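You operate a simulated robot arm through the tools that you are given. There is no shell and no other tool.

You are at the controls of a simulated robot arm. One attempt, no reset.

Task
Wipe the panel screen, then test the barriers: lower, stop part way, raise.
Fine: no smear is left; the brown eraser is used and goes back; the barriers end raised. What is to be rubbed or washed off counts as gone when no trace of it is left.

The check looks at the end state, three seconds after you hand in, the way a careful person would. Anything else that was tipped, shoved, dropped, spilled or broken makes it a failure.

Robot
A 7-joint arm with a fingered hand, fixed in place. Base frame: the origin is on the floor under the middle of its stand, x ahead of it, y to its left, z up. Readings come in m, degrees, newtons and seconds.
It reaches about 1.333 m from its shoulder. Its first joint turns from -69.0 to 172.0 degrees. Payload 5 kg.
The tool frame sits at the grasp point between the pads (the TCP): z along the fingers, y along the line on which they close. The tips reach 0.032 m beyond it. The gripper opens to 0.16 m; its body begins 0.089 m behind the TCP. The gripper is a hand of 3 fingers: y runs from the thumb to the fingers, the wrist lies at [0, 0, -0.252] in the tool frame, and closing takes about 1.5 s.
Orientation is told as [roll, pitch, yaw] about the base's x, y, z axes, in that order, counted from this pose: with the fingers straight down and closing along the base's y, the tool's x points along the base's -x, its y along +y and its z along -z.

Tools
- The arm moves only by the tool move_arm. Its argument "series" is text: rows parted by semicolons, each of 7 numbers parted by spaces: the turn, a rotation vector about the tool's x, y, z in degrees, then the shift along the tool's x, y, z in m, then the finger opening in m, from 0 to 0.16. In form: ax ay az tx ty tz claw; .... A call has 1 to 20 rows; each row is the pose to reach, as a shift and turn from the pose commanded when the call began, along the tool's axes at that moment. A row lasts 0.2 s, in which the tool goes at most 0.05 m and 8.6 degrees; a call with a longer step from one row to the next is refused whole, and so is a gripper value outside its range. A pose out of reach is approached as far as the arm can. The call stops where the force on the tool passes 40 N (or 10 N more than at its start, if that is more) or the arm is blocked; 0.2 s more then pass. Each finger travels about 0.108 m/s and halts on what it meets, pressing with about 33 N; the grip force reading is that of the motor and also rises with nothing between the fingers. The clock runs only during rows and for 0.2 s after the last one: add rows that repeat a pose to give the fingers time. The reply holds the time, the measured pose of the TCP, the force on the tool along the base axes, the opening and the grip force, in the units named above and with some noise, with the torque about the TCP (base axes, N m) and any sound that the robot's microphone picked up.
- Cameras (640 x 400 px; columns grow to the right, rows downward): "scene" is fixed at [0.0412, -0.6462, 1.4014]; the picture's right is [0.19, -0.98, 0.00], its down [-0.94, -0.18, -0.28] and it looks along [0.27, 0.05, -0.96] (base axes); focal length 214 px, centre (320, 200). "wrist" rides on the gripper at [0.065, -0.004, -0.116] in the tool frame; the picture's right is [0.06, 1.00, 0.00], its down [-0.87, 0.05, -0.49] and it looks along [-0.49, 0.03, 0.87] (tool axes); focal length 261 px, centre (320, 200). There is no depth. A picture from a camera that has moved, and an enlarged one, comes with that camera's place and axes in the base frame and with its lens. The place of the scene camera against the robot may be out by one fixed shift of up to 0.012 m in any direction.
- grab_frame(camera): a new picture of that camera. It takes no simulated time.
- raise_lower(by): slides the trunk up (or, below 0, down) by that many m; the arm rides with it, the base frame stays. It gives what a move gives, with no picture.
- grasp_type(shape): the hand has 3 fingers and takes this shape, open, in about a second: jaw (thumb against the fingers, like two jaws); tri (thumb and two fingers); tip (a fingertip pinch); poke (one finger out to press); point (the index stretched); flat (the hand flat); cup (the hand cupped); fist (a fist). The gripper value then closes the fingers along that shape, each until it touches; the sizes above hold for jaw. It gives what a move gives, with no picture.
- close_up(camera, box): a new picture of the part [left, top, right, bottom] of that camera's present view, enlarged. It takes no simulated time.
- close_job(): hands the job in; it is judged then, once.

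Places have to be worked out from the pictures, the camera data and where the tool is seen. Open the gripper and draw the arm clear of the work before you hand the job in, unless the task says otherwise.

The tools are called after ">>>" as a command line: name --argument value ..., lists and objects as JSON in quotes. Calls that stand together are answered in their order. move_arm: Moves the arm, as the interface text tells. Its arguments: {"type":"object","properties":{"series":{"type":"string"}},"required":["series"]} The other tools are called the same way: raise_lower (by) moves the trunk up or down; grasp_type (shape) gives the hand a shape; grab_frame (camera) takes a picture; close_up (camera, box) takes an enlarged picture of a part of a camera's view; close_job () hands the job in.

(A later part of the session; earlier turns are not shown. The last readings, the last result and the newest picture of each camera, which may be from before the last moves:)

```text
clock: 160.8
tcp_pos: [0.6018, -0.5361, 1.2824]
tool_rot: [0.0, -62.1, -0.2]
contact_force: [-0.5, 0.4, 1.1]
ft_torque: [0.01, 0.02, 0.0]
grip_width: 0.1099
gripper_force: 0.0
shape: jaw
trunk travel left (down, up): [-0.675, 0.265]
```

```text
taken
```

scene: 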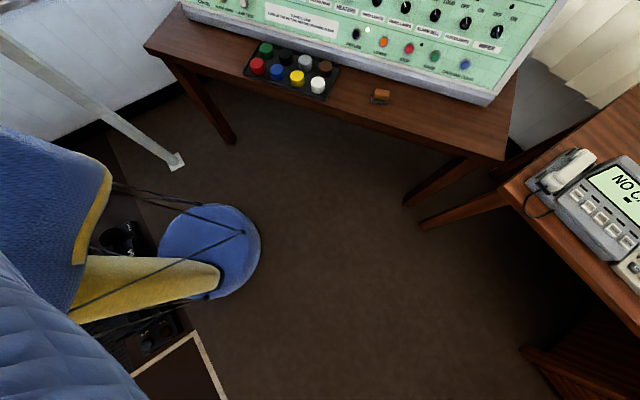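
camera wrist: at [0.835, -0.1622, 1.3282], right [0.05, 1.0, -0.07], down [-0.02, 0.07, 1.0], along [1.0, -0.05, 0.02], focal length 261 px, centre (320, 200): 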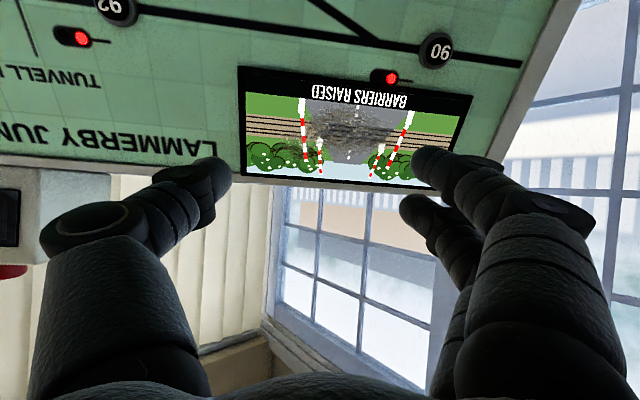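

The scene now matches the good run exactly (upper arm at lower left), so I have a repeatable recipe: pitch to -61° by the eraser, back to -15°, then these rows. I return over the eraser to pick it up.

>>> move_arm --series "0 6 0 0 -0.023 0 0.11; 0 12 0 0 -0.046 0 0.11; 0 18 0 0 -0.069 0 0.11; 0 24 0 0 -0.092 0 0.11; 0 30 0 0 -0.115 0 0.11; 0 36 0 0 -0.138 0 0.11; 0 42 0 0 -0.161 0 0.11; 0 47 0 0 -0.184 0 0.11; 0 47 0 0 -0.207 0 0.11; 0 47 0 0 -0.23 0 0.11; 0 47 0 0 -0.23 0 0.11"

>>> move_arm --series "0 5 0 -0.0164 0 0.0044 0.11; 0 10 0 -0.0329 0 0.0087 0.11; 0 15 0 -0.0493 0 0.0131 0.11; 0 15 0 -0.0493 0 0.0131 0.11"

>>> raise_lower --by -0.25

>>> grab_frame --camera "scene"

>>> grab_frame --camera "wrist"

```text
clock: 163.2
tcp_pos: [0.6039, -0.7665, 1.2833]
tool_rot: [0.0, -14.9, -0.1]
contact_force: [0.4, 0.3, -0.7]
ft_torque: [-0.01, 0.0, -0.03]
grip_width: 0.1098
gripper_force: 0.0
shape: jaw
trunk travel left (down, up): [-0.675, 0.265]
```

```text
clock: 164.2
tcp_pos: [0.6533, -0.7653, 1.2843]
tool_rot: [0.0, -0.1, -0.1]
contact_force: [0.9, 0.2, 1.1]
ft_torque: [0.01, -0.03, 0.03]
grip_width: 0.11
gripper_force: 0.0
shape: jaw
trunk travel left (down, up): [-0.675, 0.265]
```

```text
clock: 166.8
tcp_pos: [0.6546, -0.7651, 1.0332]
tool_rot: [0.1, -0.1, -0.1]
contact_force: [-0.9, -0.5, 0.1]
ft_torque: [0.0, -0.03, 0.03]
grip_width: 0.1101
gripper_force: 0.1
shape: jaw
trunk travel left (down, up): [-0.425, 0.515]
```

```text
taken
```

scene: 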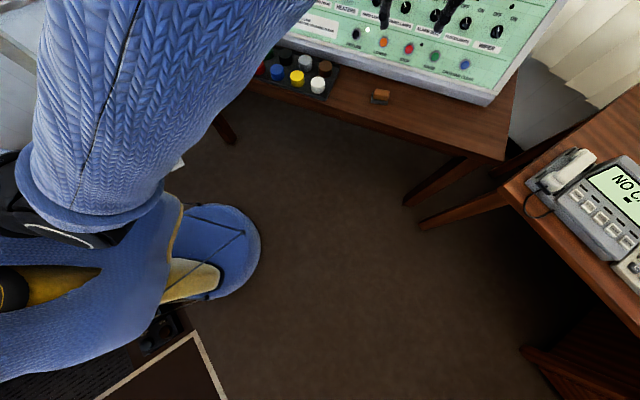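

```text
taken
camera wrist: at [0.5908, -0.7701, 1.1493], right [-0.06, 1.0, 0.0], down [0.87, 0.05, 0.49], along [0.49, 0.03, -0.87], focal length 261 px, centre (320, 200)
```

wrist: 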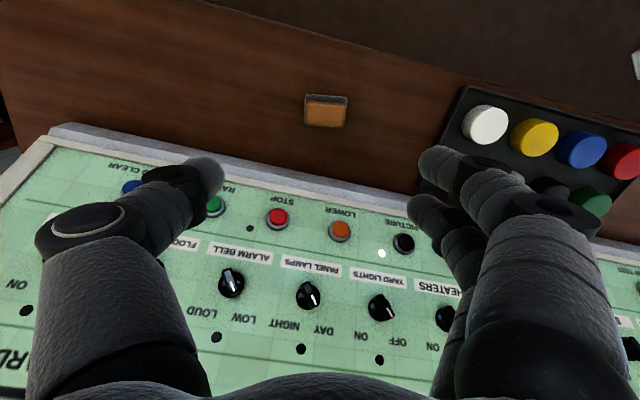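

I enlarge the eraser to measure its present place and heading.

>>> close_up --camera "wrist" --box '[276, 80, 376, 142]'

>>> close_up --camera "scene" --box '[350, 60, 450, 122]'

```text
6.40 times, centred on (326, 111) of wrist
camera zoom: at [0.5908, -0.7701, 1.1493], right [-0.06, 1.0, 0.0], down [0.87, 0.05, 0.49], along [0.49, 0.03, -0.87], focal length 1668 px, centre (282, 770)
```

zoom: 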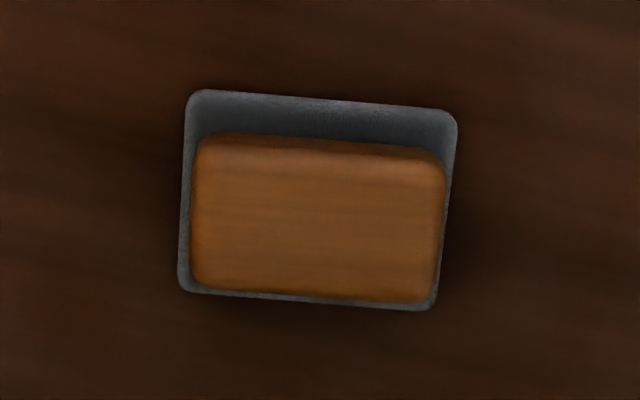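

```text
6.40 times, centred on (400, 91) of scene
camera zoom: at [0.0412, -0.6462, 1.4014], right [0.19, -0.98, 0.0], down [-0.94, -0.18, -0.28], along [0.27, 0.05, -0.96], focal length 1373 px, centre (-192, 898)
```

zoom: 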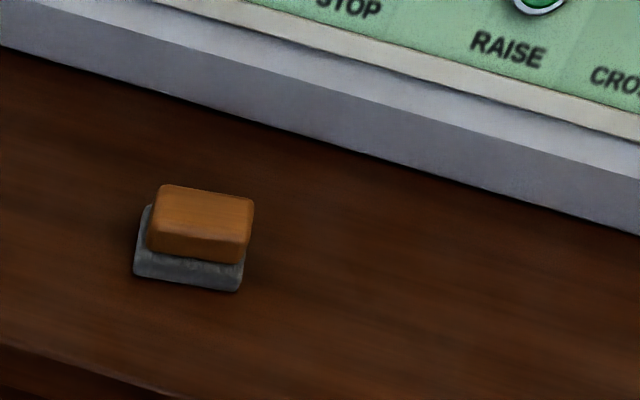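

The eraser is at [0.667, -0.757], yaw about 0°. I descend onto it, slightly lower than before for a firmer hold.

>>> move_arm --series "0 0 0 -0.003 0.002 0.045 0.11; 0 0 0 -0.006 0.004 0.09 0.11; 0 0 0 -0.009 0.006 0.135 0.1; 0 0 0 -0.0124 0.0081 0.18 0.1; 0 0 0 -0.0124 0.0081 0.215 0.09; 0 0 0 -0.0124 0.0081 0.24 0.09; 0 0 0 -0.0124 0.0081 0.2572 0.09; 0 0 0 -0.0124 0.0081 0.2572 0.09"

>>> grab_frame --camera "wrist"

```text
clock: 168.6
tcp_pos: [0.6676, -0.7591, 0.7761]
tool_rot: [0.0, 0.1, -0.1]
contact_force: [-0.1, -1.0, -0.9]
ft_torque: [0.01, 0.01, 0.0]
grip_width: 0.0908
gripper_force: 0.0
shape: jaw
trunk travel left (down, up): [-0.425, 0.515]
```

```text
taken
camera wrist: at [0.603, -0.764, 0.8913], right [-0.06, 1.0, 0.0], down [0.87, 0.05, 0.49], along [0.49, 0.03, -0.87], focal length 261 px, centre (320, 200)
```

wrist: 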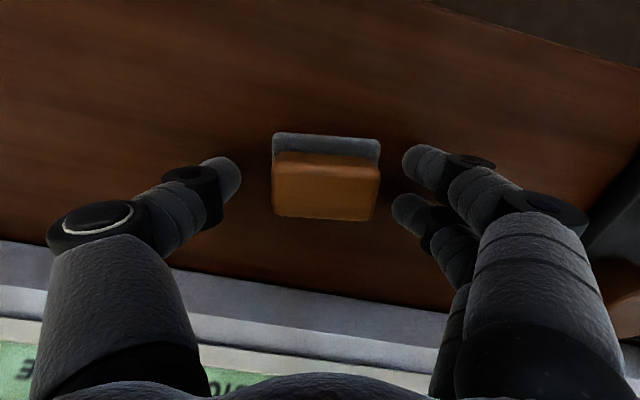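

Well placed. I nudge 2 mm toward +y, close the grip, and lift.

>>> move_arm --series "0 0 0 0 0.002 0 0.07; 0 0 0 0 0.002 0 0.05; 0 0 0 0 0.002 0 0.04; 0 0 0 0 0.002 0 0.02; 0 0 0 0 0.002 0 0.01; 0 0 0 0 0.002 0 0.01; 0 0 0 0 0.002 -0.01 0.01; 0 0 0 0 0.002 -0.03 0.01; 0 0 0 0 0.002 -0.06 0.01; 0 0 0 0 0.002 -0.06 0.01"

>>> raise_lower --by 0.25

>>> close_up --camera "wrist" --box '[220, 100, 420, 225]'

```text
clock: 170.8
tcp_pos: [0.6674, -0.7555, 0.8365]
tool_rot: [0.0, 0.0, -0.1]
contact_force: [-0.4, -0.8, -0.9]
ft_torque: [-0.01, 0.02, 0.01]
grip_width: 0.0503
gripper_force: 32.3
shape: jaw
trunk travel left (down, up): [-0.425, 0.515]
```

```text
clock: 173.4
tcp_pos: [0.6676, -0.7541, 1.0863]
tool_rot: [0.1, -0.1, -0.1]
contact_force: [0.1, -0.3, -0.2]
ft_torque: [-0.03, -0.01, 0.03]
grip_width: 0.0503
gripper_force: 33.0
shape: jaw
trunk travel left (down, up): [-0.675, 0.265]
```

```text
3.20 times, centred on (320, 162) of wrist
camera zoom: at [0.6035, -0.7608, 1.2016], right [-0.06, 1.0, 0.0], down [0.87, 0.05, 0.49], along [0.49, 0.03, -0.87], focal length 834 px, centre (320, 320)
```

zoom: 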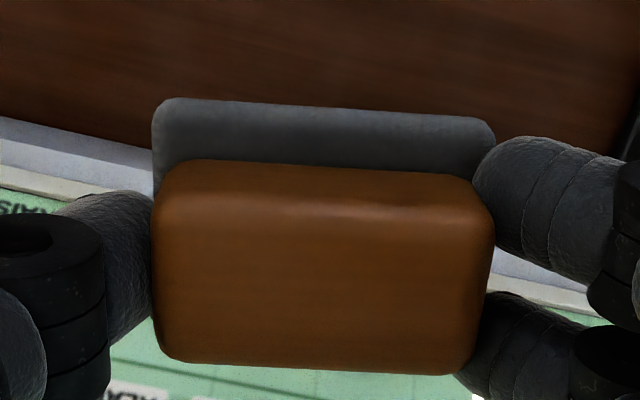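

A clean, centred grip. I now follow the recipe gently: pitch back to -61° at [0.604, -0.765].

>>> move_arm --series "0 -3 0 0.0106 -0.0018 0 0.01; 0 -6 0 0.0212 -0.0037 0.001 0.01; 0 -9 0 0.0318 -0.0055 0.001 0.01; 0 -12 0 0.0424 -0.0073 0.002 0.01; 0 -15 0 0.053 -0.0092 0.002 0.01; 0 -19 0 0.0636 -0.011 0.003 0.01; 0 -23 0 0.0636 -0.011 0.003 0.01; 0 -27 0 0.0636 -0.011 0.003 0.01; 0 -31 0 0.0636 -0.011 0.003 0.01; 0 -35 0 0.0636 -0.011 0.003 0.01; 0 -39 0 0.0636 -0.011 0.003 0.01; 0 -43 0 0.0636 -0.011 0.003 0.01; 0 -47 0 0.0636 -0.011 0.003 0.01; 0 -51 0 0.0636 -0.011 0.003 0.01; 0 -55 0 0.0636 -0.011 0.003 0.01; 0 -59 0 0.0636 -0.011 0.003 0.01; 0 -61.3 0 0.0636 -0.011 0.003 0.01; 0 -61.3 0 0.0636 -0.011 0.003 0.01"

>>> grab_frame --camera "scene"

>>> close_up --camera "wrist" --box '[220, 100, 420, 225]'

```text
clock: 177.2
tcp_pos: [0.6041, -0.7665, 1.0838]
tool_rot: [-0.1, -61.3, 0.0]
contact_force: [-0.4, 0.7, -0.5]
ft_torque: [0.0, 0.04, 0.0]
grip_width: 0.0501
gripper_force: 32.6
shape: jaw
trunk travel left (down, up): [-0.675, 0.265]
```

```text
taken
```

scene: 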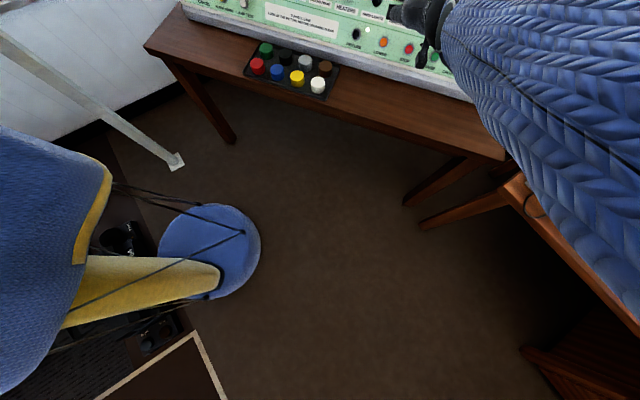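

```text
3.20 times, centred on (320, 162) of wrist
camera zoom: at [0.472, -0.7715, 1.0815], right [-0.03, 1.0, -0.05], down [-0.01, 0.05, 1.0], along [1.0, 0.03, 0.01], focal length 834 px, centre (320, 320)
```

zoom: 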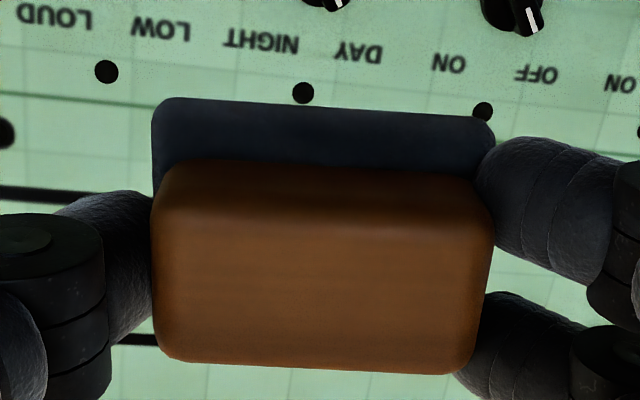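

Same posture as in the practice run and the eraser hasn't moved. I repeat the practice sequence: out to the folded pose and back at this pitch.

>>> move_arm --series "0 0 0 -0.022 0.03 -0.0117 0.01; 0 0 0 -0.044 0.06 -0.0234 0.01; 0 0 0 -0.066 0.09 -0.035 0.01; 0 0 0 -0.088 0.12 -0.0467 0.01; 0 0 0 -0.11 0.15 -0.0584 0.01; 0 0 0 -0.132 0.18 -0.0701 0.01; 0 0 0 -0.154 0.205 -0.0818 0.01; 0 0 0 -0.1755 0.23 -0.0934 0.01; 0 0 0 -0.1755 0.23 -0.0934 0.01"

>>> move_arm --series "0 0 0 0.022 -0.03 0.0117 0.01; 0 0 0 0.044 -0.06 0.0234 0.01; 0 0 0 0.066 -0.09 0.035 0.01; 0 0 0 0.088 -0.12 0.0467 0.01; 0 0 0 0.11 -0.15 0.0584 0.01; 0 0 0 0.132 -0.18 0.0701 0.01; 0 0 0 0.154 -0.205 0.0818 0.01; 0 0 0 0.1755 -0.23 0.0934 0.01; 0 0 0 0.1755 -0.23 0.0934 0.01"

>>> grab_frame --camera "scene"

```text
clock: 179.2
tcp_pos: [0.6082, -0.5357, 1.2834]
tool_rot: [0.2, -61.3, -0.1]
contact_force: [0.3, 0.4, -0.8]
ft_torque: [0.0, 0.01, 0.02]
grip_width: 0.0498
gripper_force: 33.3
shape: jaw
trunk travel left (down, up): [-0.675, 0.265]
```

```text
clock: 181.2
tcp_pos: [0.6027, -0.7641, 1.0847]
tool_rot: [-0.1, -61.3, 0.0]
contact_force: [-0.1, 0.9, 0.0]
ft_torque: [-0.01, 0.02, -0.02]
grip_width: 0.0499
gripper_force: 33.0
shape: jaw
trunk travel left (down, up): [-0.675, 0.265]
```

```text
taken
```

scene: 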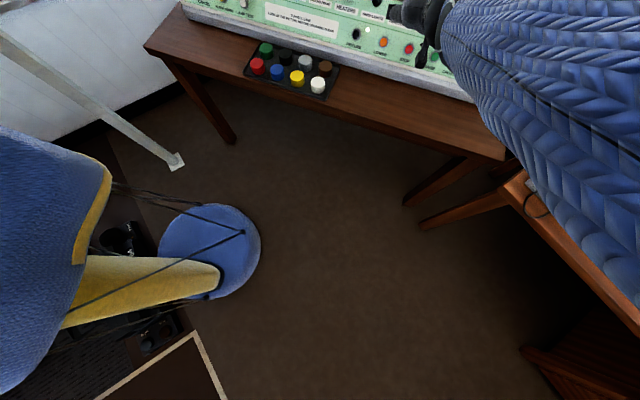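

Consistent with the practice run. Now I pitch from -61° back to -15° in the same two stages, then run the rows to the folded pose.

>>> move_arm --series "0 7 0 0 0 0 0.01; 0 14 0 0 0 0 0.01; 0 21 0 0 0 0 0.01; 0 28 0 0 0 0 0.01; 0 33 0 0 0 0 0.01; 0 33 0 0 0 0 0.01"

>>> move_arm --series "0 5 0 0 0 0 0.01; 0 10 0 0 0 0 0.01; 0 13 0 0 0 0 0.01; 0 13 0 0 0 0 0.01"

>>> move_arm --series "0 0 0 -0.0105 0.013 -0.0386 0.01; 0 -5 0 -0.021 0.027 -0.0772 0.01; 0 -10 0 -0.0316 0.04 -0.1158 0.01; 0 -15 0 -0.0421 0.053 -0.1544 0.01; 0 -20 0 -0.0526 0.067 -0.193 0.01; 0 -25 0 -0.0526 0.1 -0.193 0.01; 0 -30 0 -0.0526 0.133 -0.193 0.01; 0 -35 0 -0.0526 0.167 -0.193 0.01; 0 -40 0 -0.0526 0.2 -0.193 0.01; 0 -46.8 0 -0.0526 0.23 -0.193 0.01"

>>> grab_frame --camera "scene"

>>> close_up --camera "wrist" --box '[220, 100, 420, 225]'

```text
clock: 182.6
tcp_pos: [0.6044, -0.7653, 1.0839]
tool_rot: [0.0, -28.3, -0.1]
contact_force: [0.2, 0.7, -0.2]
ft_torque: [0.0, 0.01, 0.01]
grip_width: 0.0496
gripper_force: 32.8
shape: jaw
trunk travel left (down, up): [-0.675, 0.265]
```

```text
clock: 183.6
tcp_pos: [0.6034, -0.7651, 1.0838]
tool_rot: [0.1, -15.3, -0.2]
contact_force: [0.0, 0.0, -0.3]
ft_torque: [0.01, -0.01, -0.01]
grip_width: 0.0496
gripper_force: 33.2
shape: jaw
trunk travel left (down, up): [-0.675, 0.265]
```

```text
clock: 185.8
tcp_pos: [0.6021, -0.5366, 1.2823]
tool_rot: [0.1, -62.2, -0.2]
contact_force: [-0.8, 0.6, -0.6]
ft_torque: [-0.01, 0.04, 0.01]
grip_width: 0.05
gripper_force: 32.7
shape: jaw
trunk travel left (down, up): [-0.675, 0.265]
```

```text
taken
```

scene: 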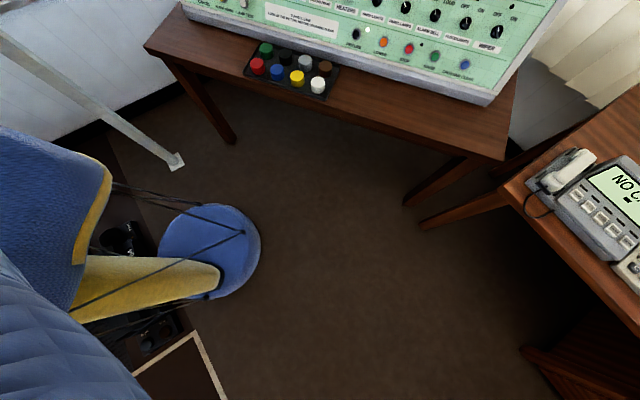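

```text
3.20 times, centred on (320, 162) of wrist
camera zoom: at [0.4718, -0.542, 1.2788], right [-0.03, 1.0, -0.05], down [-0.03, 0.05, 1.0], along [1.0, 0.03, 0.03], focal length 834 px, centre (320, 320)
```

zoom: 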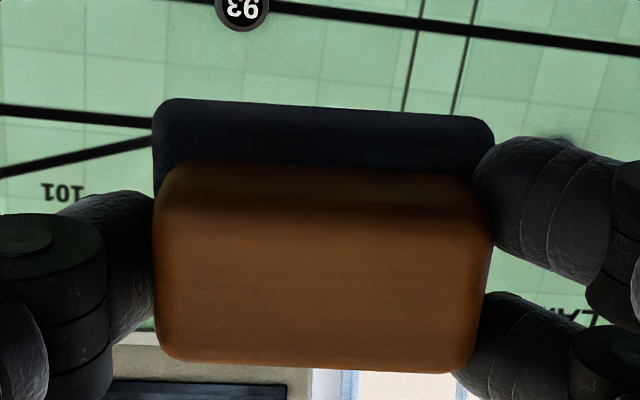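

The good posture is there (upper arm at lower left) and the eraser is steady. I run the same rows to face the screen.

>>> move_arm --series "0.7 0 0.4 -0.0177 0.0315 0.028 0.01; 1.5 0 0.8 -0.0355 0.0631 0.0561 0.01; 2.2 0 1.2 -0.0532 0.0946 0.0841 0.01; 2.9 0 1.6 -0.0709 0.1262 0.1122 0.01; 3.7 0 2.0 -0.0886 0.1577 0.1402 0.01; 4.4 0 2.3 -0.1064 0.1893 0.1683 0.01; 5.2 0 2.7 -0.1241 0.2208 0.1963 0.01; 5.9 0 3.1 -0.1418 0.2523 0.2243 0.01; 6.6 0 3.5 -0.1595 0.2839 0.2524 0.01; 7.4 0 3.9 -0.1773 0.3154 0.2804 0.01; 8.1 0 4.3 -0.195 0.347 0.3085 0.01; 8.83 0 4.69 -0.2127 0.3785 0.3365 0.01; 8.83 0 4.69 -0.2127 0.3785 0.3365 0.01"

>>> grab_frame --camera "wrist"

>>> grab_frame --camera "scene"

```text
clock: 188.6
tcp_pos: [1.0002, -0.1565, 1.3173]
tool_rot: [0.2, -62.2, -10.2]
contact_force: [-0.9, 0.2, -0.5]
ft_torque: [-0.01, 0.0, 0.04]
grip_width: 0.0495
gripper_force: 33.5
shape: jaw
trunk travel left (down, up): [-0.675, 0.265]
```

```text
taken
camera wrist: at [0.8698, -0.1389, 1.3134], right [0.15, 0.99, -0.05], down [-0.02, 0.06, 1.0], along [0.99, -0.15, 0.03], focal length 261 px, centre (320, 200)
```

wrist: 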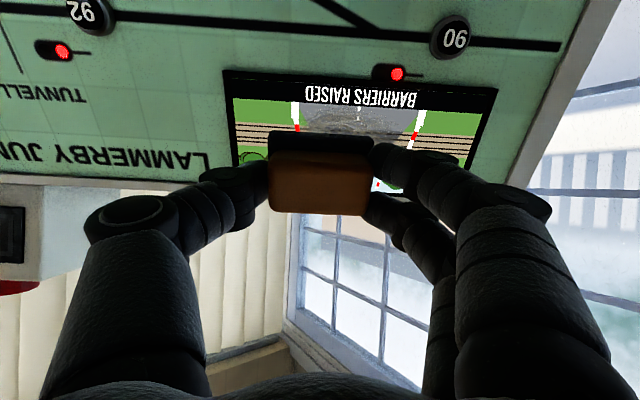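

```text
taken
```

scene: 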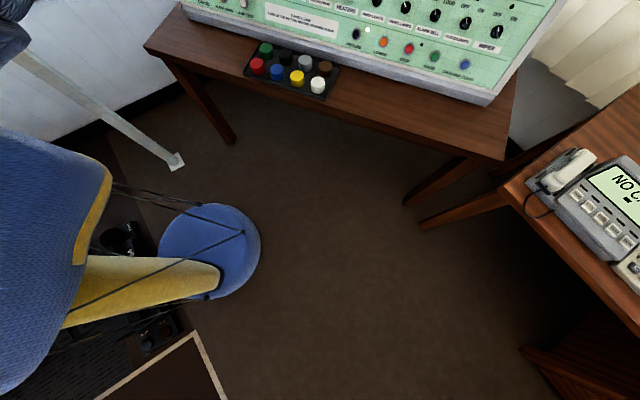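

Square-on with the good posture; felt is about 10 cm from the smear. I advance 8 cm, then creep in to find the surface by force.

>>> move_arm --series "0 0 0 0 0 0.02 0.01; 0 0 0 0 0 0.04 0.01; 0 0 0 0 0 0.06 0.01; 0 0 0 0 0 0.075 0.01; 0 0 0 0 0 0.08 0.01; 0 0 0 0 0 0.08 0.01"

>>> grab_frame --camera "wrist"

```text
clock: 190.0
tcp_pos: [1.0707, -0.17, 1.2769]
tool_rot: [-0.1, -62.1, -10.0]
contact_force: [0.5, 0.5, -0.2]
ft_torque: [-0.01, 0.03, 0.03]
grip_width: 0.0492
gripper_force: 33.0
shape: jaw
trunk travel left (down, up): [-0.675, 0.265]
```

```text
taken
camera wrist: at [0.9407, -0.1529, 1.2735], right [0.15, 0.99, -0.05], down [-0.02, 0.06, 1.0], along [0.99, -0.14, 0.03], focal length 261 px, centre (320, 200)
```

wrist: 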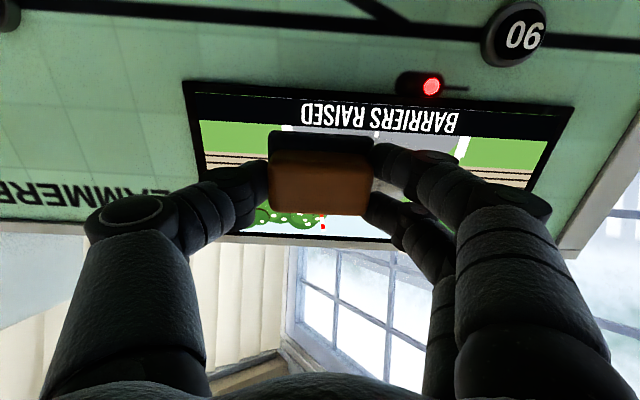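

About 2 cm left. I creep in 2 mm per row.

>>> move_arm --series "0 0 0 0 0 0.002 0.01; 0 0 0 0 0 0.004 0.01; 0 0 0 0 0 0.006 0.01; 0 0 0 0 0 0.008 0.01; 0 0 0 0 0 0.01 0.01; 0 0 0 0 0 0.012 0.01"

```text
clock: 191.4
tcp_pos: [1.0816, -0.1717, 1.2709]
tool_rot: [0.1, -62.1, -10.0]
contact_force: [-0.7, 0.1, -1.6]
ft_torque: [0.0, -0.01, -0.01]
grip_width: 0.0494
gripper_force: 32.8
shape: jaw
trunk travel left (down, up): [-0.675, 0.265]
```

>>> close_up --camera "wrist" --box '[200, 80, 440, 230]'

>>> move_arm --series "0 0 0 0 0 0.0015 0.01; 0 0 0 0 0 0.003 0.01; 0 0 0 0 0 0.0045 0.01; 0 0 0 0 0 0.006 0.01"

```text
2.67 times, centred on (320, 155) of wrist
camera zoom: at [0.9514, -0.1542, 1.2675], right [0.15, 0.99, -0.05], down [-0.02, 0.06, 1.0], along [0.99, -0.15, 0.03], focal length 695 px, centre (320, 320)
```

zoom: 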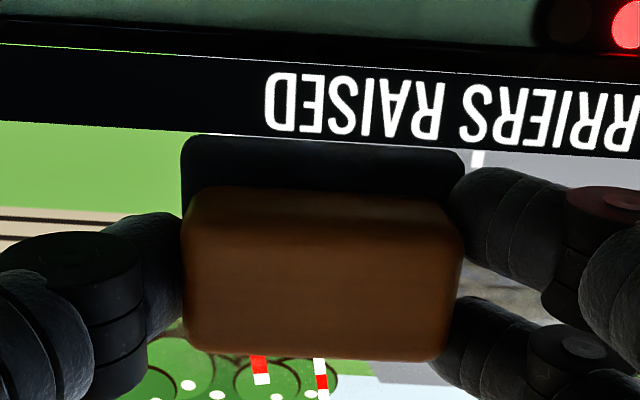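

```text
clock: 192.4
tcp_pos: [1.0875, -0.1733, 1.2684]
tool_rot: [0.0, -62.1, -10.2]
contact_force: [-0.3, 0.1, -0.6]
ft_torque: [0.02, 0.03, 0.05]
grip_width: 0.0492
gripper_force: 32.8
shape: jaw
trunk travel left (down, up): [-0.675, 0.265]
```

No contact yet; I keep creeping in 1.5 mm steps.

>>> move_arm --series "0 0 0 0 0 0.0015 0.01; 0 0 0 0 0 0.003 0.01; 0 0 0 0 0 0.0045 0.01; 0 0 0 0 0 0.006 0.01"

```text
clock: 193.4
tcp_pos: [1.0918, -0.173, 1.2665]
tool_rot: [0.0, -62.1, -10.2]
contact_force: [-6.3, 1.3, 1.8]
ft_torque: [0.1, -0.02, 0.19]
grip_width: 0.0498
gripper_force: 32.9
shape: jaw
trunk travel left (down, up): [-0.675, 0.265]
```

Contact at about 6 N, felt flat on the screen. I press 1 mm more and wipe sideways along the middle band.

>>> move_arm --series "0 0 0 0 0 0.001 0.01; 0 0 0 0 -0.015 0.001 0.01; 0 0 0 0 -0.03 0.001 0.01; 0 0 0 0 -0.042 0.001 0.01; 0 0 0 0 -0.025 0.001 0.01; 0 0 0 0 -0.005 0.001 0.01; 0 0 0 0 0.015 0.001 0.01; 0 0 0 0 0.035 0.001 0.01; 0 0 0 0 0.055 0.001 0.01; 0 0 0 0 0.075 0.001 0.01; 0 0 0 0 0.09 0.001 0.01; 0 0 0 0 0.09 0.001 0.01"

>>> grab_frame --camera "wrist"

```text
clock: 196.0
tcp_pos: [1.1063, -0.0861, 1.2658]
tool_rot: [0.0, -62.0, -10.0]
contact_force: [-9.0, -1.5, 2.1]
ft_torque: [0.0, 0.02, 0.06]
grip_width: 0.0505
gripper_force: 32.6
shape: jaw
trunk travel left (down, up): [-0.675, 0.265]
```

```text
taken
camera wrist: at [0.9765, -0.067, 1.2619], right [0.15, 0.99, -0.05], down [-0.02, 0.06, 1.0], along [0.99, -0.14, 0.03], focal length 261 px, centre (320, 200)
```

wrist: 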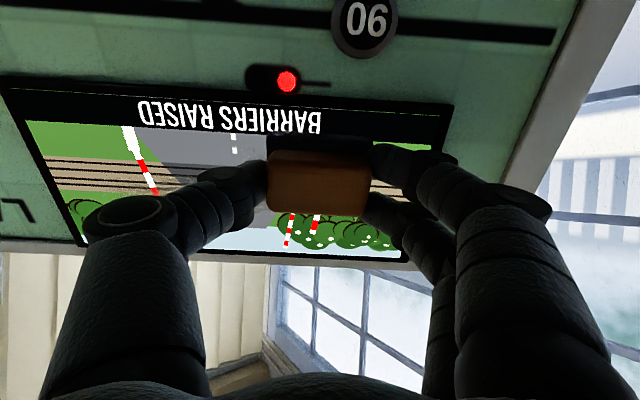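

The wiped band looks clean behind the hand, with about 9 N of pressure. I look closer at what is left.

>>> close_up --camera "wrist" --box '[10, 70, 330, 270]'

```text
2.00 times, centred on (170, 170) of wrist
camera zoom: at [0.9765, -0.067, 1.2619], right [0.15, 0.99, -0.05], down [-0.02, 0.06, 1.0], along [0.99, -0.14, 0.03], focal length 521 px, centre (620, 260)
```

zoom: 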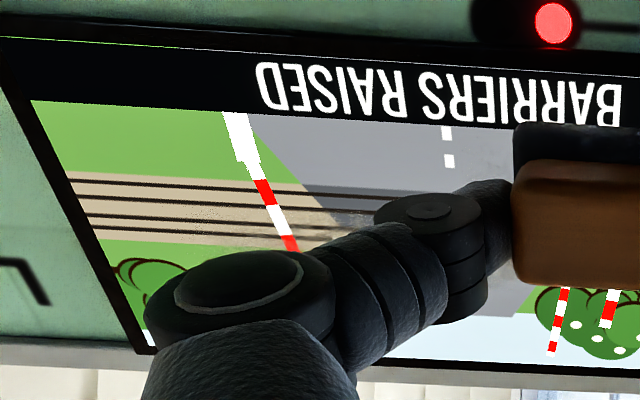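

The middle band is clean, with perhaps a trace higher up. I wipe the upper band back and then return a little lower.

>>> move_arm --series "0 0 0 -0.012 0 0 0.01; 0 0 0 -0.024 0 0 0.01; 0 0 0 -0.024 -0.02 0 0.01; 0 0 0 -0.024 -0.04 0 0.01; 0 0 0 -0.024 -0.06 0 0.01; 0 0 0 -0.024 -0.08 0 0.01; 0 0 0 -0.024 -0.1 0 0.01; 0 0 0 -0.024 -0.12 0 0.01; 0 0 0 -0.024 -0.132 0 0.01; 0 0 0 -0.012 -0.132 0 0.01; 0 0 0 -0.012 -0.11 0 0.01; 0 0 0 -0.012 -0.09 0 0.01; 0 0 0 -0.012 -0.07 0 0.01; 0 0 0 -0.012 -0.05 0 0.01; 0 0 0 -0.012 -0.03 0 0.01; 0 0 0 -0.012 -0.01 0 0.01; 0 0 0 0 0 0 0.01; 0 0 0 0.01 0 0 0.01; 0 0 0 0.01 0 0 0.01"

>>> grab_frame --camera "wrist"

>>> close_up --camera "wrist" --box '[10, 60, 330, 260]'

```text
clock: 200.0
tcp_pos: [1.1025, -0.0844, 1.2567]
tool_rot: [0.0, -62.1, -10.0]
contact_force: [-7.3, 2.5, 7.2]
ft_torque: [0.14, -0.09, 0.14]
grip_width: 0.0507
gripper_force: 32.8
shape: jaw
trunk travel left (down, up): [-0.675, 0.265]
```

```text
taken
camera wrist: at [0.9724, -0.0664, 1.2538], right [0.15, 0.99, -0.05], down [-0.02, 0.06, 1.0], along [0.99, -0.14, 0.03], focal length 261 px, centre (320, 200)
```

wrist: 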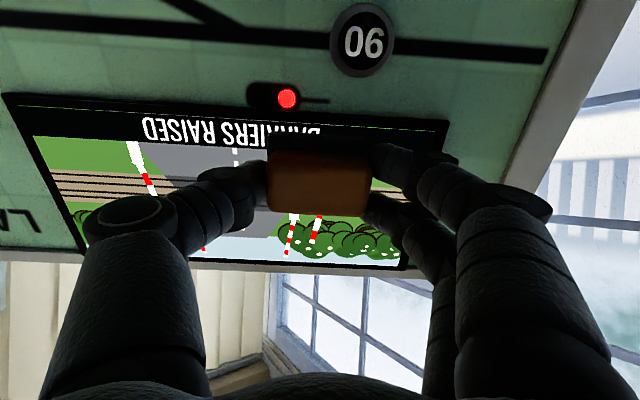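

```text
2.00 times, centred on (170, 160) of wrist
camera zoom: at [0.9724, -0.0664, 1.2538], right [0.15, 0.99, -0.05], down [-0.02, 0.06, 1.0], along [0.99, -0.14, 0.03], focal length 521 px, centre (620, 280)
```

zoom: 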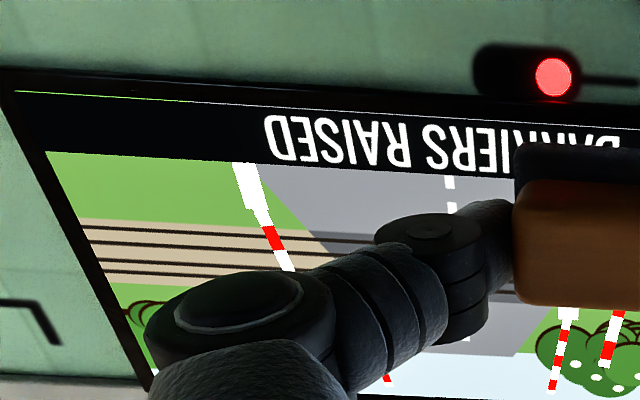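

Clean so far. I sweep the lower band back, then one pass along the top part of the screen.

>>> move_arm --series "0 0 0 0 -0.02 0 0.01; 0 0 0 0 -0.04 0 0.01; 0 0 0 0 -0.06 0 0.01; 0 0 0 0 -0.08 0 0.01; 0 0 0 0 -0.1 0 0.01; 0 0 0 0 -0.12 0 0.01; 0 0 0 0 -0.132 0 0.01; 0 0 0 -0.015 -0.132 0 0.01; 0 0 0 -0.03 -0.132 0 0.01; 0 0 0 -0.045 -0.132 0 0.01; 0 0 0 -0.045 -0.11 0 0.01; 0 0 0 -0.045 -0.09 0 0.01; 0 0 0 -0.045 -0.07 0 0.01; 0 0 0 -0.045 -0.05 0 0.01; 0 0 0 -0.045 -0.03 0 0.01; 0 0 0 -0.045 -0.01 0 0.01; 0 0 0 -0.045 0.005 0 0.01; 0 0 0 -0.045 0.005 -0.02 0.01; 0 0 0 -0.045 0.005 -0.06 0.01; 0 0 0 -0.045 0.005 -0.06 0.01"

>>> grab_frame --camera "wrist"

```text
clock: 204.2
tcp_pos: [1.074, -0.0761, 1.3222]
tool_rot: [0.0, -62.0, -10.2]
contact_force: [-0.3, 0.0, -0.2]
ft_torque: [0.01, 0.01, 0.01]
grip_width: 0.0508
gripper_force: 33.7
shape: jaw
trunk travel left (down, up): [-0.675, 0.265]
```

```text
taken
camera wrist: at [0.9441, -0.0587, 1.3189], right [0.15, 0.99, -0.05], down [-0.02, 0.06, 1.0], along [0.99, -0.15, 0.02], focal length 261 px, centre (320, 200)
```

wrist: 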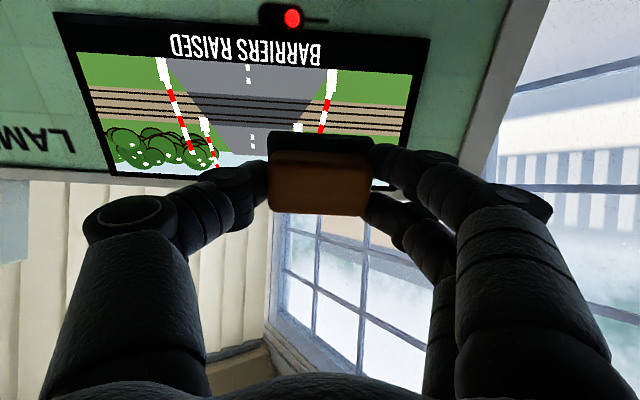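

The screen looks clean. I move back a bit for an unobstructed view and inspect every part of it enlarged.

>>> move_arm --series "0 0 0 -0.015 -0.02 -0.02 0.01; 0 0 0 -0.03 -0.04 -0.04 0.01; 0 0 0 -0.045 -0.06 -0.06 0.01; 0 0 0 -0.05 -0.07 -0.08 0.01; 0 0 0 -0.05 -0.07 -0.08 0.01"

>>> grab_frame --camera "wrist"

>>> close_up --camera "wrist" --box '[200, 0, 500, 150]'

```text
clock: 205.4
tcp_pos: [1.0155, -0.1359, 1.4051]
tool_rot: [0.1, -62.0, -10.1]
contact_force: [-0.3, -0.9, -0.1]
ft_torque: [0.0, 0.01, 0.01]
grip_width: 0.0507
gripper_force: 33.0
shape: jaw
trunk travel left (down, up): [-0.675, 0.265]
```

```text
taken
camera wrist: at [0.8856, -0.1177, 1.4025], right [0.15, 0.99, -0.05], down [-0.02, 0.06, 1.0], along [0.99, -0.14, 0.03], focal length 261 px, centre (320, 200)
```

wrist: 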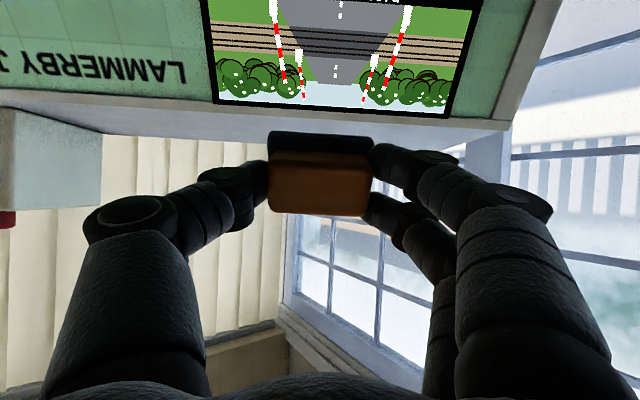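

```text
2.13 times, centred on (350, 75) of wrist
camera zoom: at [0.8856, -0.1177, 1.4025], right [0.15, 0.99, -0.05], down [-0.02, 0.06, 1.0], along [0.99, -0.14, 0.03], focal length 556 px, centre (256, 467)
```

zoom: 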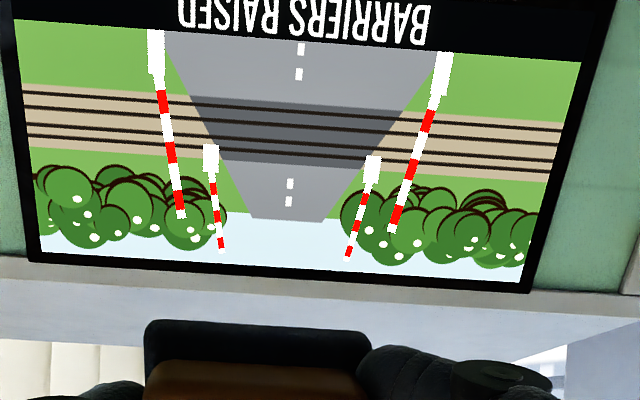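

It looks spotless; I zoom further into both halves to be sure no faint trace remains.

>>> close_up --camera "wrist" --box '[205, 0, 345, 110]'

>>> close_up --camera "wrist" --box '[335, 0, 475, 120]'

```text
3.64 times, centred on (275, 55) of wrist
camera zoom: at [0.8856, -0.1177, 1.4025], right [0.15, 0.99, -0.05], down [-0.02, 0.06, 1.0], along [0.99, -0.14, 0.03], focal length 948 px, centre (484, 727)
```

zoom: 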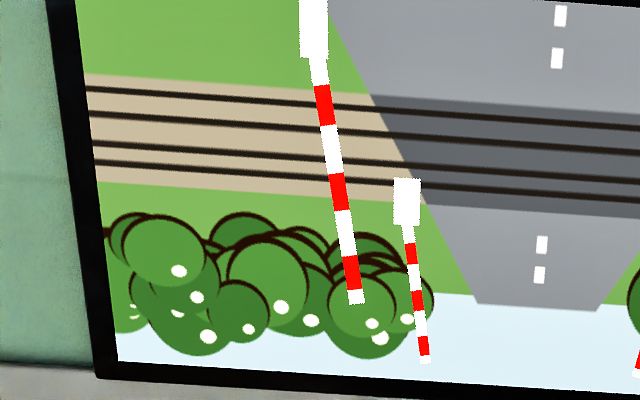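

```text
3.33 times, centred on (405, 60) of wrist
camera zoom: at [0.8856, -0.1177, 1.4025], right [0.15, 0.99, -0.05], down [-0.02, 0.06, 1.0], along [0.99, -0.14, 0.03], focal length 869 px, centre (37, 667)
```

zoom: 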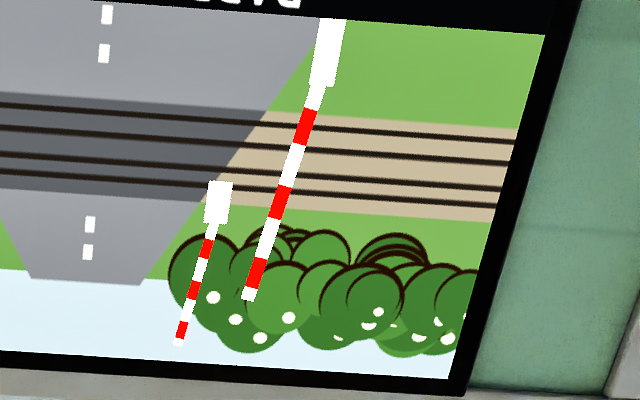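

Not a trace is left. I carry the eraser back along the same path, gently.

>>> move_arm --series "-0.7 0 -0.4 0.0205 -0.0359 -0.0184 0.01; -1.4 0 -0.7 0.041 -0.0718 -0.0369 0.01; -2.1 0 -1.1 0.0615 -0.1078 -0.0553 0.01; -2.7 0 -1.4 0.082 -0.1437 -0.0737 0.01; -3.4 0 -1.8 0.1025 -0.1796 -0.0922 0.01; -4.1 0 -2.2 0.123 -0.2155 -0.1106 0.01; -4.8 0 -2.5 0.1435 -0.2515 -0.129 0.01; -5.5 0 -2.9 0.164 -0.2874 -0.1474 0.01; -6.2 0 -3.3 0.1845 -0.3233 -0.1659 0.01; -6.8 0 -3.6 0.205 -0.3592 -0.1843 0.01; -7.5 0 -4 0.2255 -0.3952 -0.2027 0.01; -8.2 0 -4.3 0.246 -0.4311 -0.2212 0.01; -8.9 0 -4.7 0.2665 -0.467 -0.2396 0.01; -8.9 0 -4.7 0.2665 -0.467 -0.2396 0.01"

>>> move_arm --series "0 5 0 0 -0.02 0 0.01; 0 10 0 0 -0.04 0 0.01; 0 15 0 0 -0.06 0 0.01; 0 20 0 0 -0.08 0 0.01; 0 25 0 0 -0.1 0 0.01; 0 30 0 0 -0.12 0 0.01; 0 35 0 0 -0.14 0 0.01; 0 40 0 0 -0.16 0 0.01; 0 44 0 0 -0.18 0 0.01; 0 47 0 0 -0.2 0 0.01; 0 47 0 0 -0.22 0 0.01; 0 47 0 0 -0.232 0 0.01; 0 47 0 0 -0.232 0 0.01"

>>> move_arm --series "0 4 0 -0.0131 0 0.0035 0.01; 0 8 0 -0.0263 0 0.007 0.01; 0 12 0 -0.0394 0 0.0105 0.01; 0 15 0 -0.0525 0 0.014 0.01; 0 15 0 -0.0525 0 0.014 0.01"

>>> grab_frame --camera "scene"

>>> close_up --camera "wrist" --box '[220, 100, 420, 225]'

```text
clock: 208.4
tcp_pos: [0.6864, -0.4647, 1.178]
tool_rot: [-0.4, -62.5, 0.1]
contact_force: [0.2, 0.4, -0.9]
ft_torque: [0.01, 0.02, -0.02]
grip_width: 0.0505
gripper_force: 33.0
shape: jaw
out of reach, approached as far as the arm can: row 8, 9, 10, 11, 12, 13, 14
trunk travel left (down, up): [-0.675, 0.265]
```

```text
clock: 211.2
tcp_pos: [0.669, -0.5197, 0.82]
tool_rot: [-0.1, -18.1, 0.0]
contact_force: [0.7, 1.0, 3.8]
ft_torque: [0.2, 0.03, -0.04]
grip_width: 0.0503
gripper_force: 33.1
shape: jaw
out of reach, approached as far as the arm can: row 1, 2, 3, 4, 5, 6, 7, 8, 9, 10, 11, 12, 13
trunk travel left (down, up): [-0.675, 0.265]
```

```text
clock: 211.7
tcp_pos: [0.6654, -0.5132, 0.8106]
tool_rot: [-0.4, -16.9, 0.0]
contact_force: [-3.2, 1.1, 25.0]
ft_torque: [0.67, 0.49, 0.02]
grip_width: 0.0528
gripper_force: 33.7
shape: jaw
out of reach, approached as far as the arm can: row 1, 2
trunk travel left (down, up): [-0.675, 0.265]
stopped in row 2: the force on the tool passed its limit at 66 N (the readings are from after the stop); the commanded pose is now the measured one
```

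```text
taken
```

scene: 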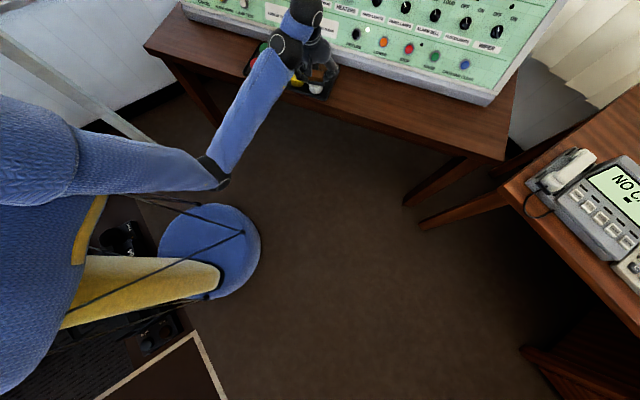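

```text
3.20 times, centred on (320, 162) of wrist
camera zoom: at [0.5718, -0.5187, 0.9016], right [-0.06, 1.0, -0.02], down [0.69, 0.06, 0.72], along [0.72, 0.03, -0.69], focal length 834 px, centre (320, 320)
```

zoom: 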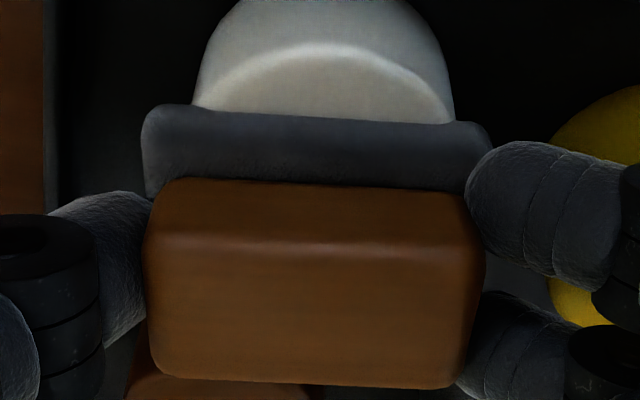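

The return went out of reach and the hand came down onto the tray – I should not have chained those calls. I look closely before moving anything.

>>> close_up --camera "scene" --box '[230, 20, 390, 120]'

>>> grab_frame --camera "wrist"

```text
4.00 times, centred on (310, 70) of scene
camera zoom: at [0.0412, -0.6462, 1.4014], right [0.19, -0.98, 0.0], down [-0.94, -0.18, -0.28], along [0.27, 0.05, -0.96], focal length 858 px, centre (360, 720)
```

zoom: 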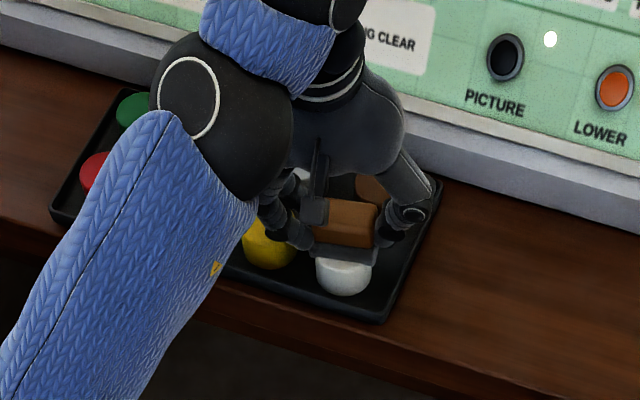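

```text
taken
camera wrist: at [0.5718, -0.5187, 0.9016], right [-0.06, 1.0, -0.02], down [0.69, 0.06, 0.72], along [0.72, 0.03, -0.69], focal length 261 px, centre (320, 200)
```

wrist: 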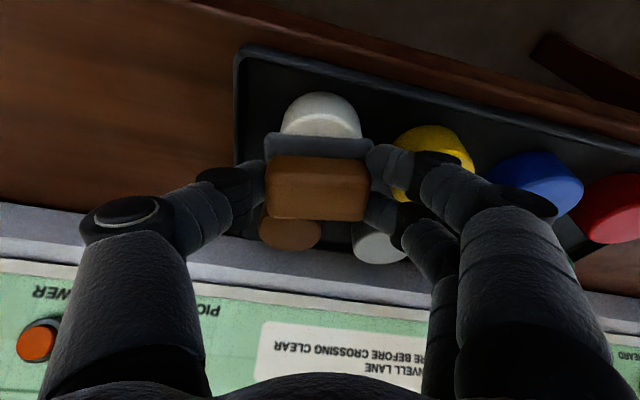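

The eraser sits on the white cap; nothing looks tipped, but the tray may have been nudged slightly. I lift straight up in very small steps and check after each.

>>> move_arm --series "0 0 0 -0.0015 0 -0.0048 0.01; 0 0 0 -0.0029 0 -0.0096 0.01; 0 0 0 -0.0044 0 -0.0144 0.01; 0 0 0 -0.0058 0 -0.0191 0.01"

```text
clock: 212.7
tcp_pos: [0.6653, -0.5121, 0.8097]
tool_rot: [-0.5, -16.6, 0.1]
contact_force: [-1.2, 1.0, 19.8]
ft_torque: [0.47, 0.33, -0.01]
grip_width: 0.0524
gripper_force: 32.8
shape: jaw
out of reach, approached as far as the arm can: row 2, 3, 4
trunk travel left (down, up): [-0.675, 0.265]
```

The arm is at a joint limit here, but the trunk can lift everything straight up without changing posture. I raise it 0.1 m.

>>> raise_lower --by 0.1

>>> grab_frame --camera "scene"

>>> grab_frame --camera "wrist"

```text
clock: 214.0
tcp_pos: [0.6667, -0.5137, 0.9085]
tool_rot: [-0.3, -16.6, 0.1]
contact_force: [-0.2, -0.4, 0.0]
ft_torque: [-0.01, 0.03, -0.02]
grip_width: 0.0511
gripper_force: 32.9
shape: jaw
trunk travel left (down, up): [-0.775, 0.165]
```

```text
taken
```

scene: 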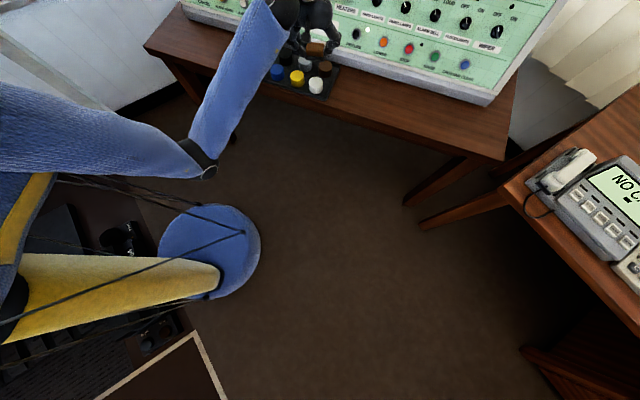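

```text
taken
camera wrist: at [0.5725, -0.5179, 1.0007], right [-0.06, 1.0, -0.02], down [0.69, 0.06, 0.72], along [0.72, 0.03, -0.69], focal length 261 px, centre (320, 200)
```

wrist: 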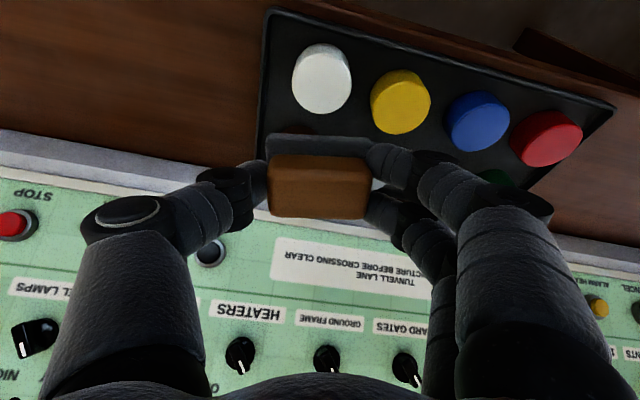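

Lifted clear. I compare the tray with my first picture using the very same enlargement box.

>>> close_up --camera "scene" --box '[180, 0, 340, 100]'

>>> close_up --camera "scene" --box '[260, 30, 420, 130]'

```text
4.00 times, centred on (260, 50) of scene
camera zoom: at [0.0412, -0.6462, 1.4014], right [0.19, -0.98, 0.0], down [-0.94, -0.18, -0.28], along [0.27, 0.05, -0.96], focal length 858 px, centre (560, 800)
```

zoom: 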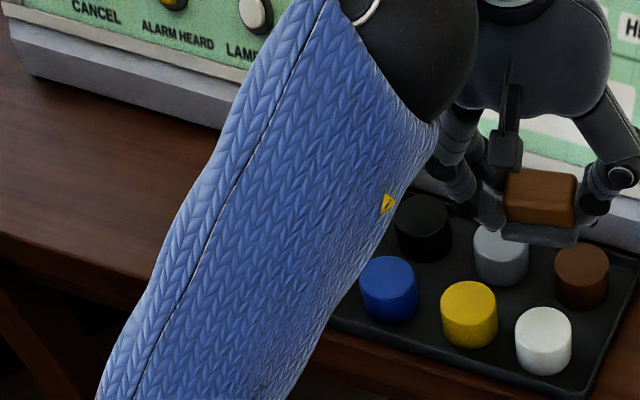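

```text
4.00 times, centred on (340, 80) of scene
camera zoom: at [0.0412, -0.6462, 1.4014], right [0.19, -0.98, 0.0], down [-0.94, -0.18, -0.28], along [0.27, 0.05, -0.96], focal length 858 px, centre (240, 680)
```

zoom: 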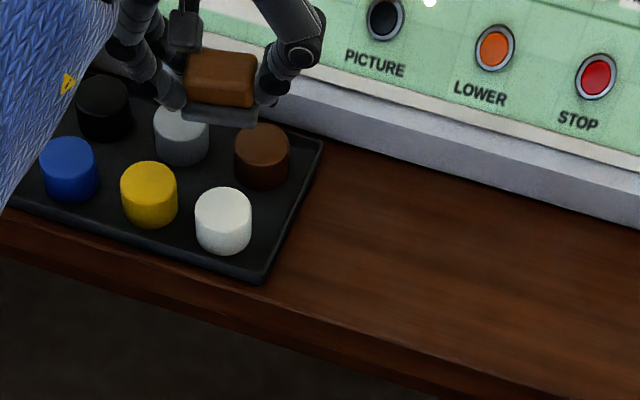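

Comparing pixel by pixel, the tray and all other caps are where they were; only the white cap slid about 7 mm to the left within the tray, which I will correct later. First I raise the trunk to the top to have free space around the eraser.

>>> raise_lower --by 0.165

>>> move_arm --series "0 3 0 0 -0.02 0 0.01; 0 6 0 0 -0.04 0 0.01; 0 6 0 0 -0.04 0 0.01"

>>> grab_frame --camera "scene"

```text
clock: 215.9
tcp_pos: [0.6673, -0.5109, 1.074]
tool_rot: [-0.3, -16.6, 0.1]
contact_force: [0.0, -0.7, 0.0]
ft_torque: [0.0, 0.0, 0.02]
grip_width: 0.0513
gripper_force: 33.6
shape: jaw
trunk travel left (down, up): [-0.94, 0.0]
```

```text
clock: 216.7
tcp_pos: [0.6468, -0.5265, 1.0228]
tool_rot: [-0.3, -10.4, 0.1]
contact_force: [-0.6, 0.1, -1.1]
ft_torque: [0.0, 0.02, -0.01]
grip_width: 0.0511
gripper_force: 33.2
shape: jaw
out of reach, approached as far as the arm can: row 1, 2, 3
trunk travel left (down, up): [-0.94, 0.0]
```

```text
taken
```

scene: 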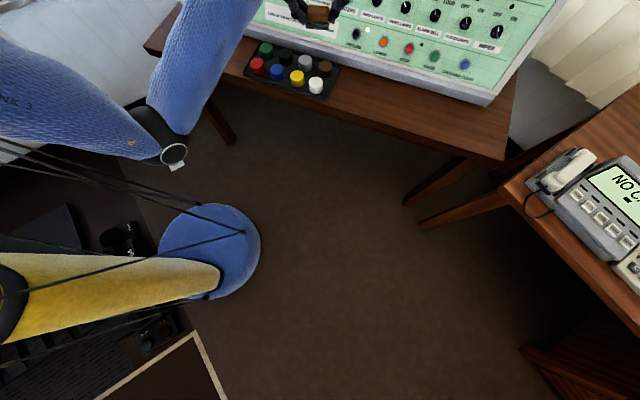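

In this low-elbow posture the fingers can't point down, so I reverse: pitch forward again to -62° while rising toward the screen side, where this posture was comfortable. The eraser is still held.

>>> move_arm --series "0 -5 0 -0.0236 0.017 -0.018 0.01; 0 -10 0 -0.0473 0.034 -0.0361 0.01; 0 -15 0 -0.0709 0.051 -0.0541 0.01; 0 -20 0 -0.0946 0.068 -0.0721 0.01; 0 -26 0 -0.1182 0.085 -0.0902 0.01; 0 -31 0 -0.1418 0.102 -0.1082 0.01; 0 -36 0 -0.1655 0.119 -0.1262 0.01; 0 -41 0 -0.1891 0.136 -0.1442 0.01; 0 -46 0 -0.2128 0.153 -0.1623 0.01; 0 -51.5 0 -0.2364 0.17 -0.1803 0.01; 0 -51.5 0 -0.2364 0.17 -0.1803 0.01"

>>> grab_frame --camera "scene"

>>> grab_frame --camera "wrist"

```text
clock: 218.5
tcp_pos: [0.7906, -0.491, 1.2281]
tool_rot: [-13.6, -50.9, 6.7]
contact_force: [0.6, 0.7, -1.5]
ft_torque: [0.03, 0.02, 0.02]
grip_width: 0.0513
gripper_force: 32.9
shape: jaw
out of reach, approached as far as the arm can: row 9
trunk travel left (down, up): [-0.94, 0.0]
stopped in row 9: the arm was blocked; the commanded pose is now the measured one
```

```text
taken
```

scene: 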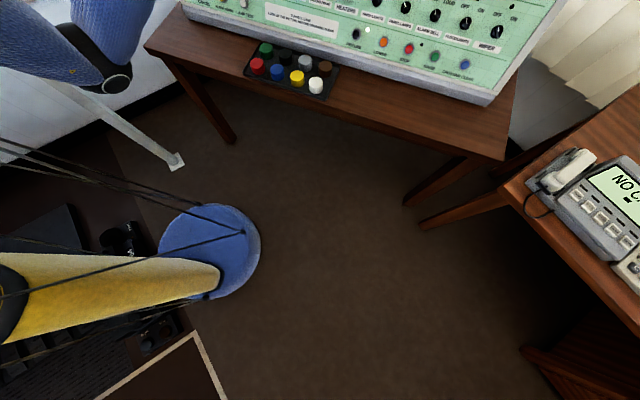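

```text
taken
camera wrist: at [0.6607, -0.4841, 1.2491], right [0.03, 0.98, -0.2], down [0.17, 0.19, 0.97], along [0.99, -0.06, -0.16], focal length 261 px, centre (320, 200)
```

wrist: 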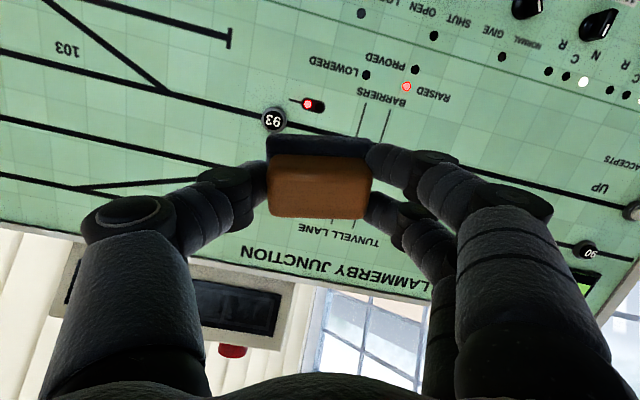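

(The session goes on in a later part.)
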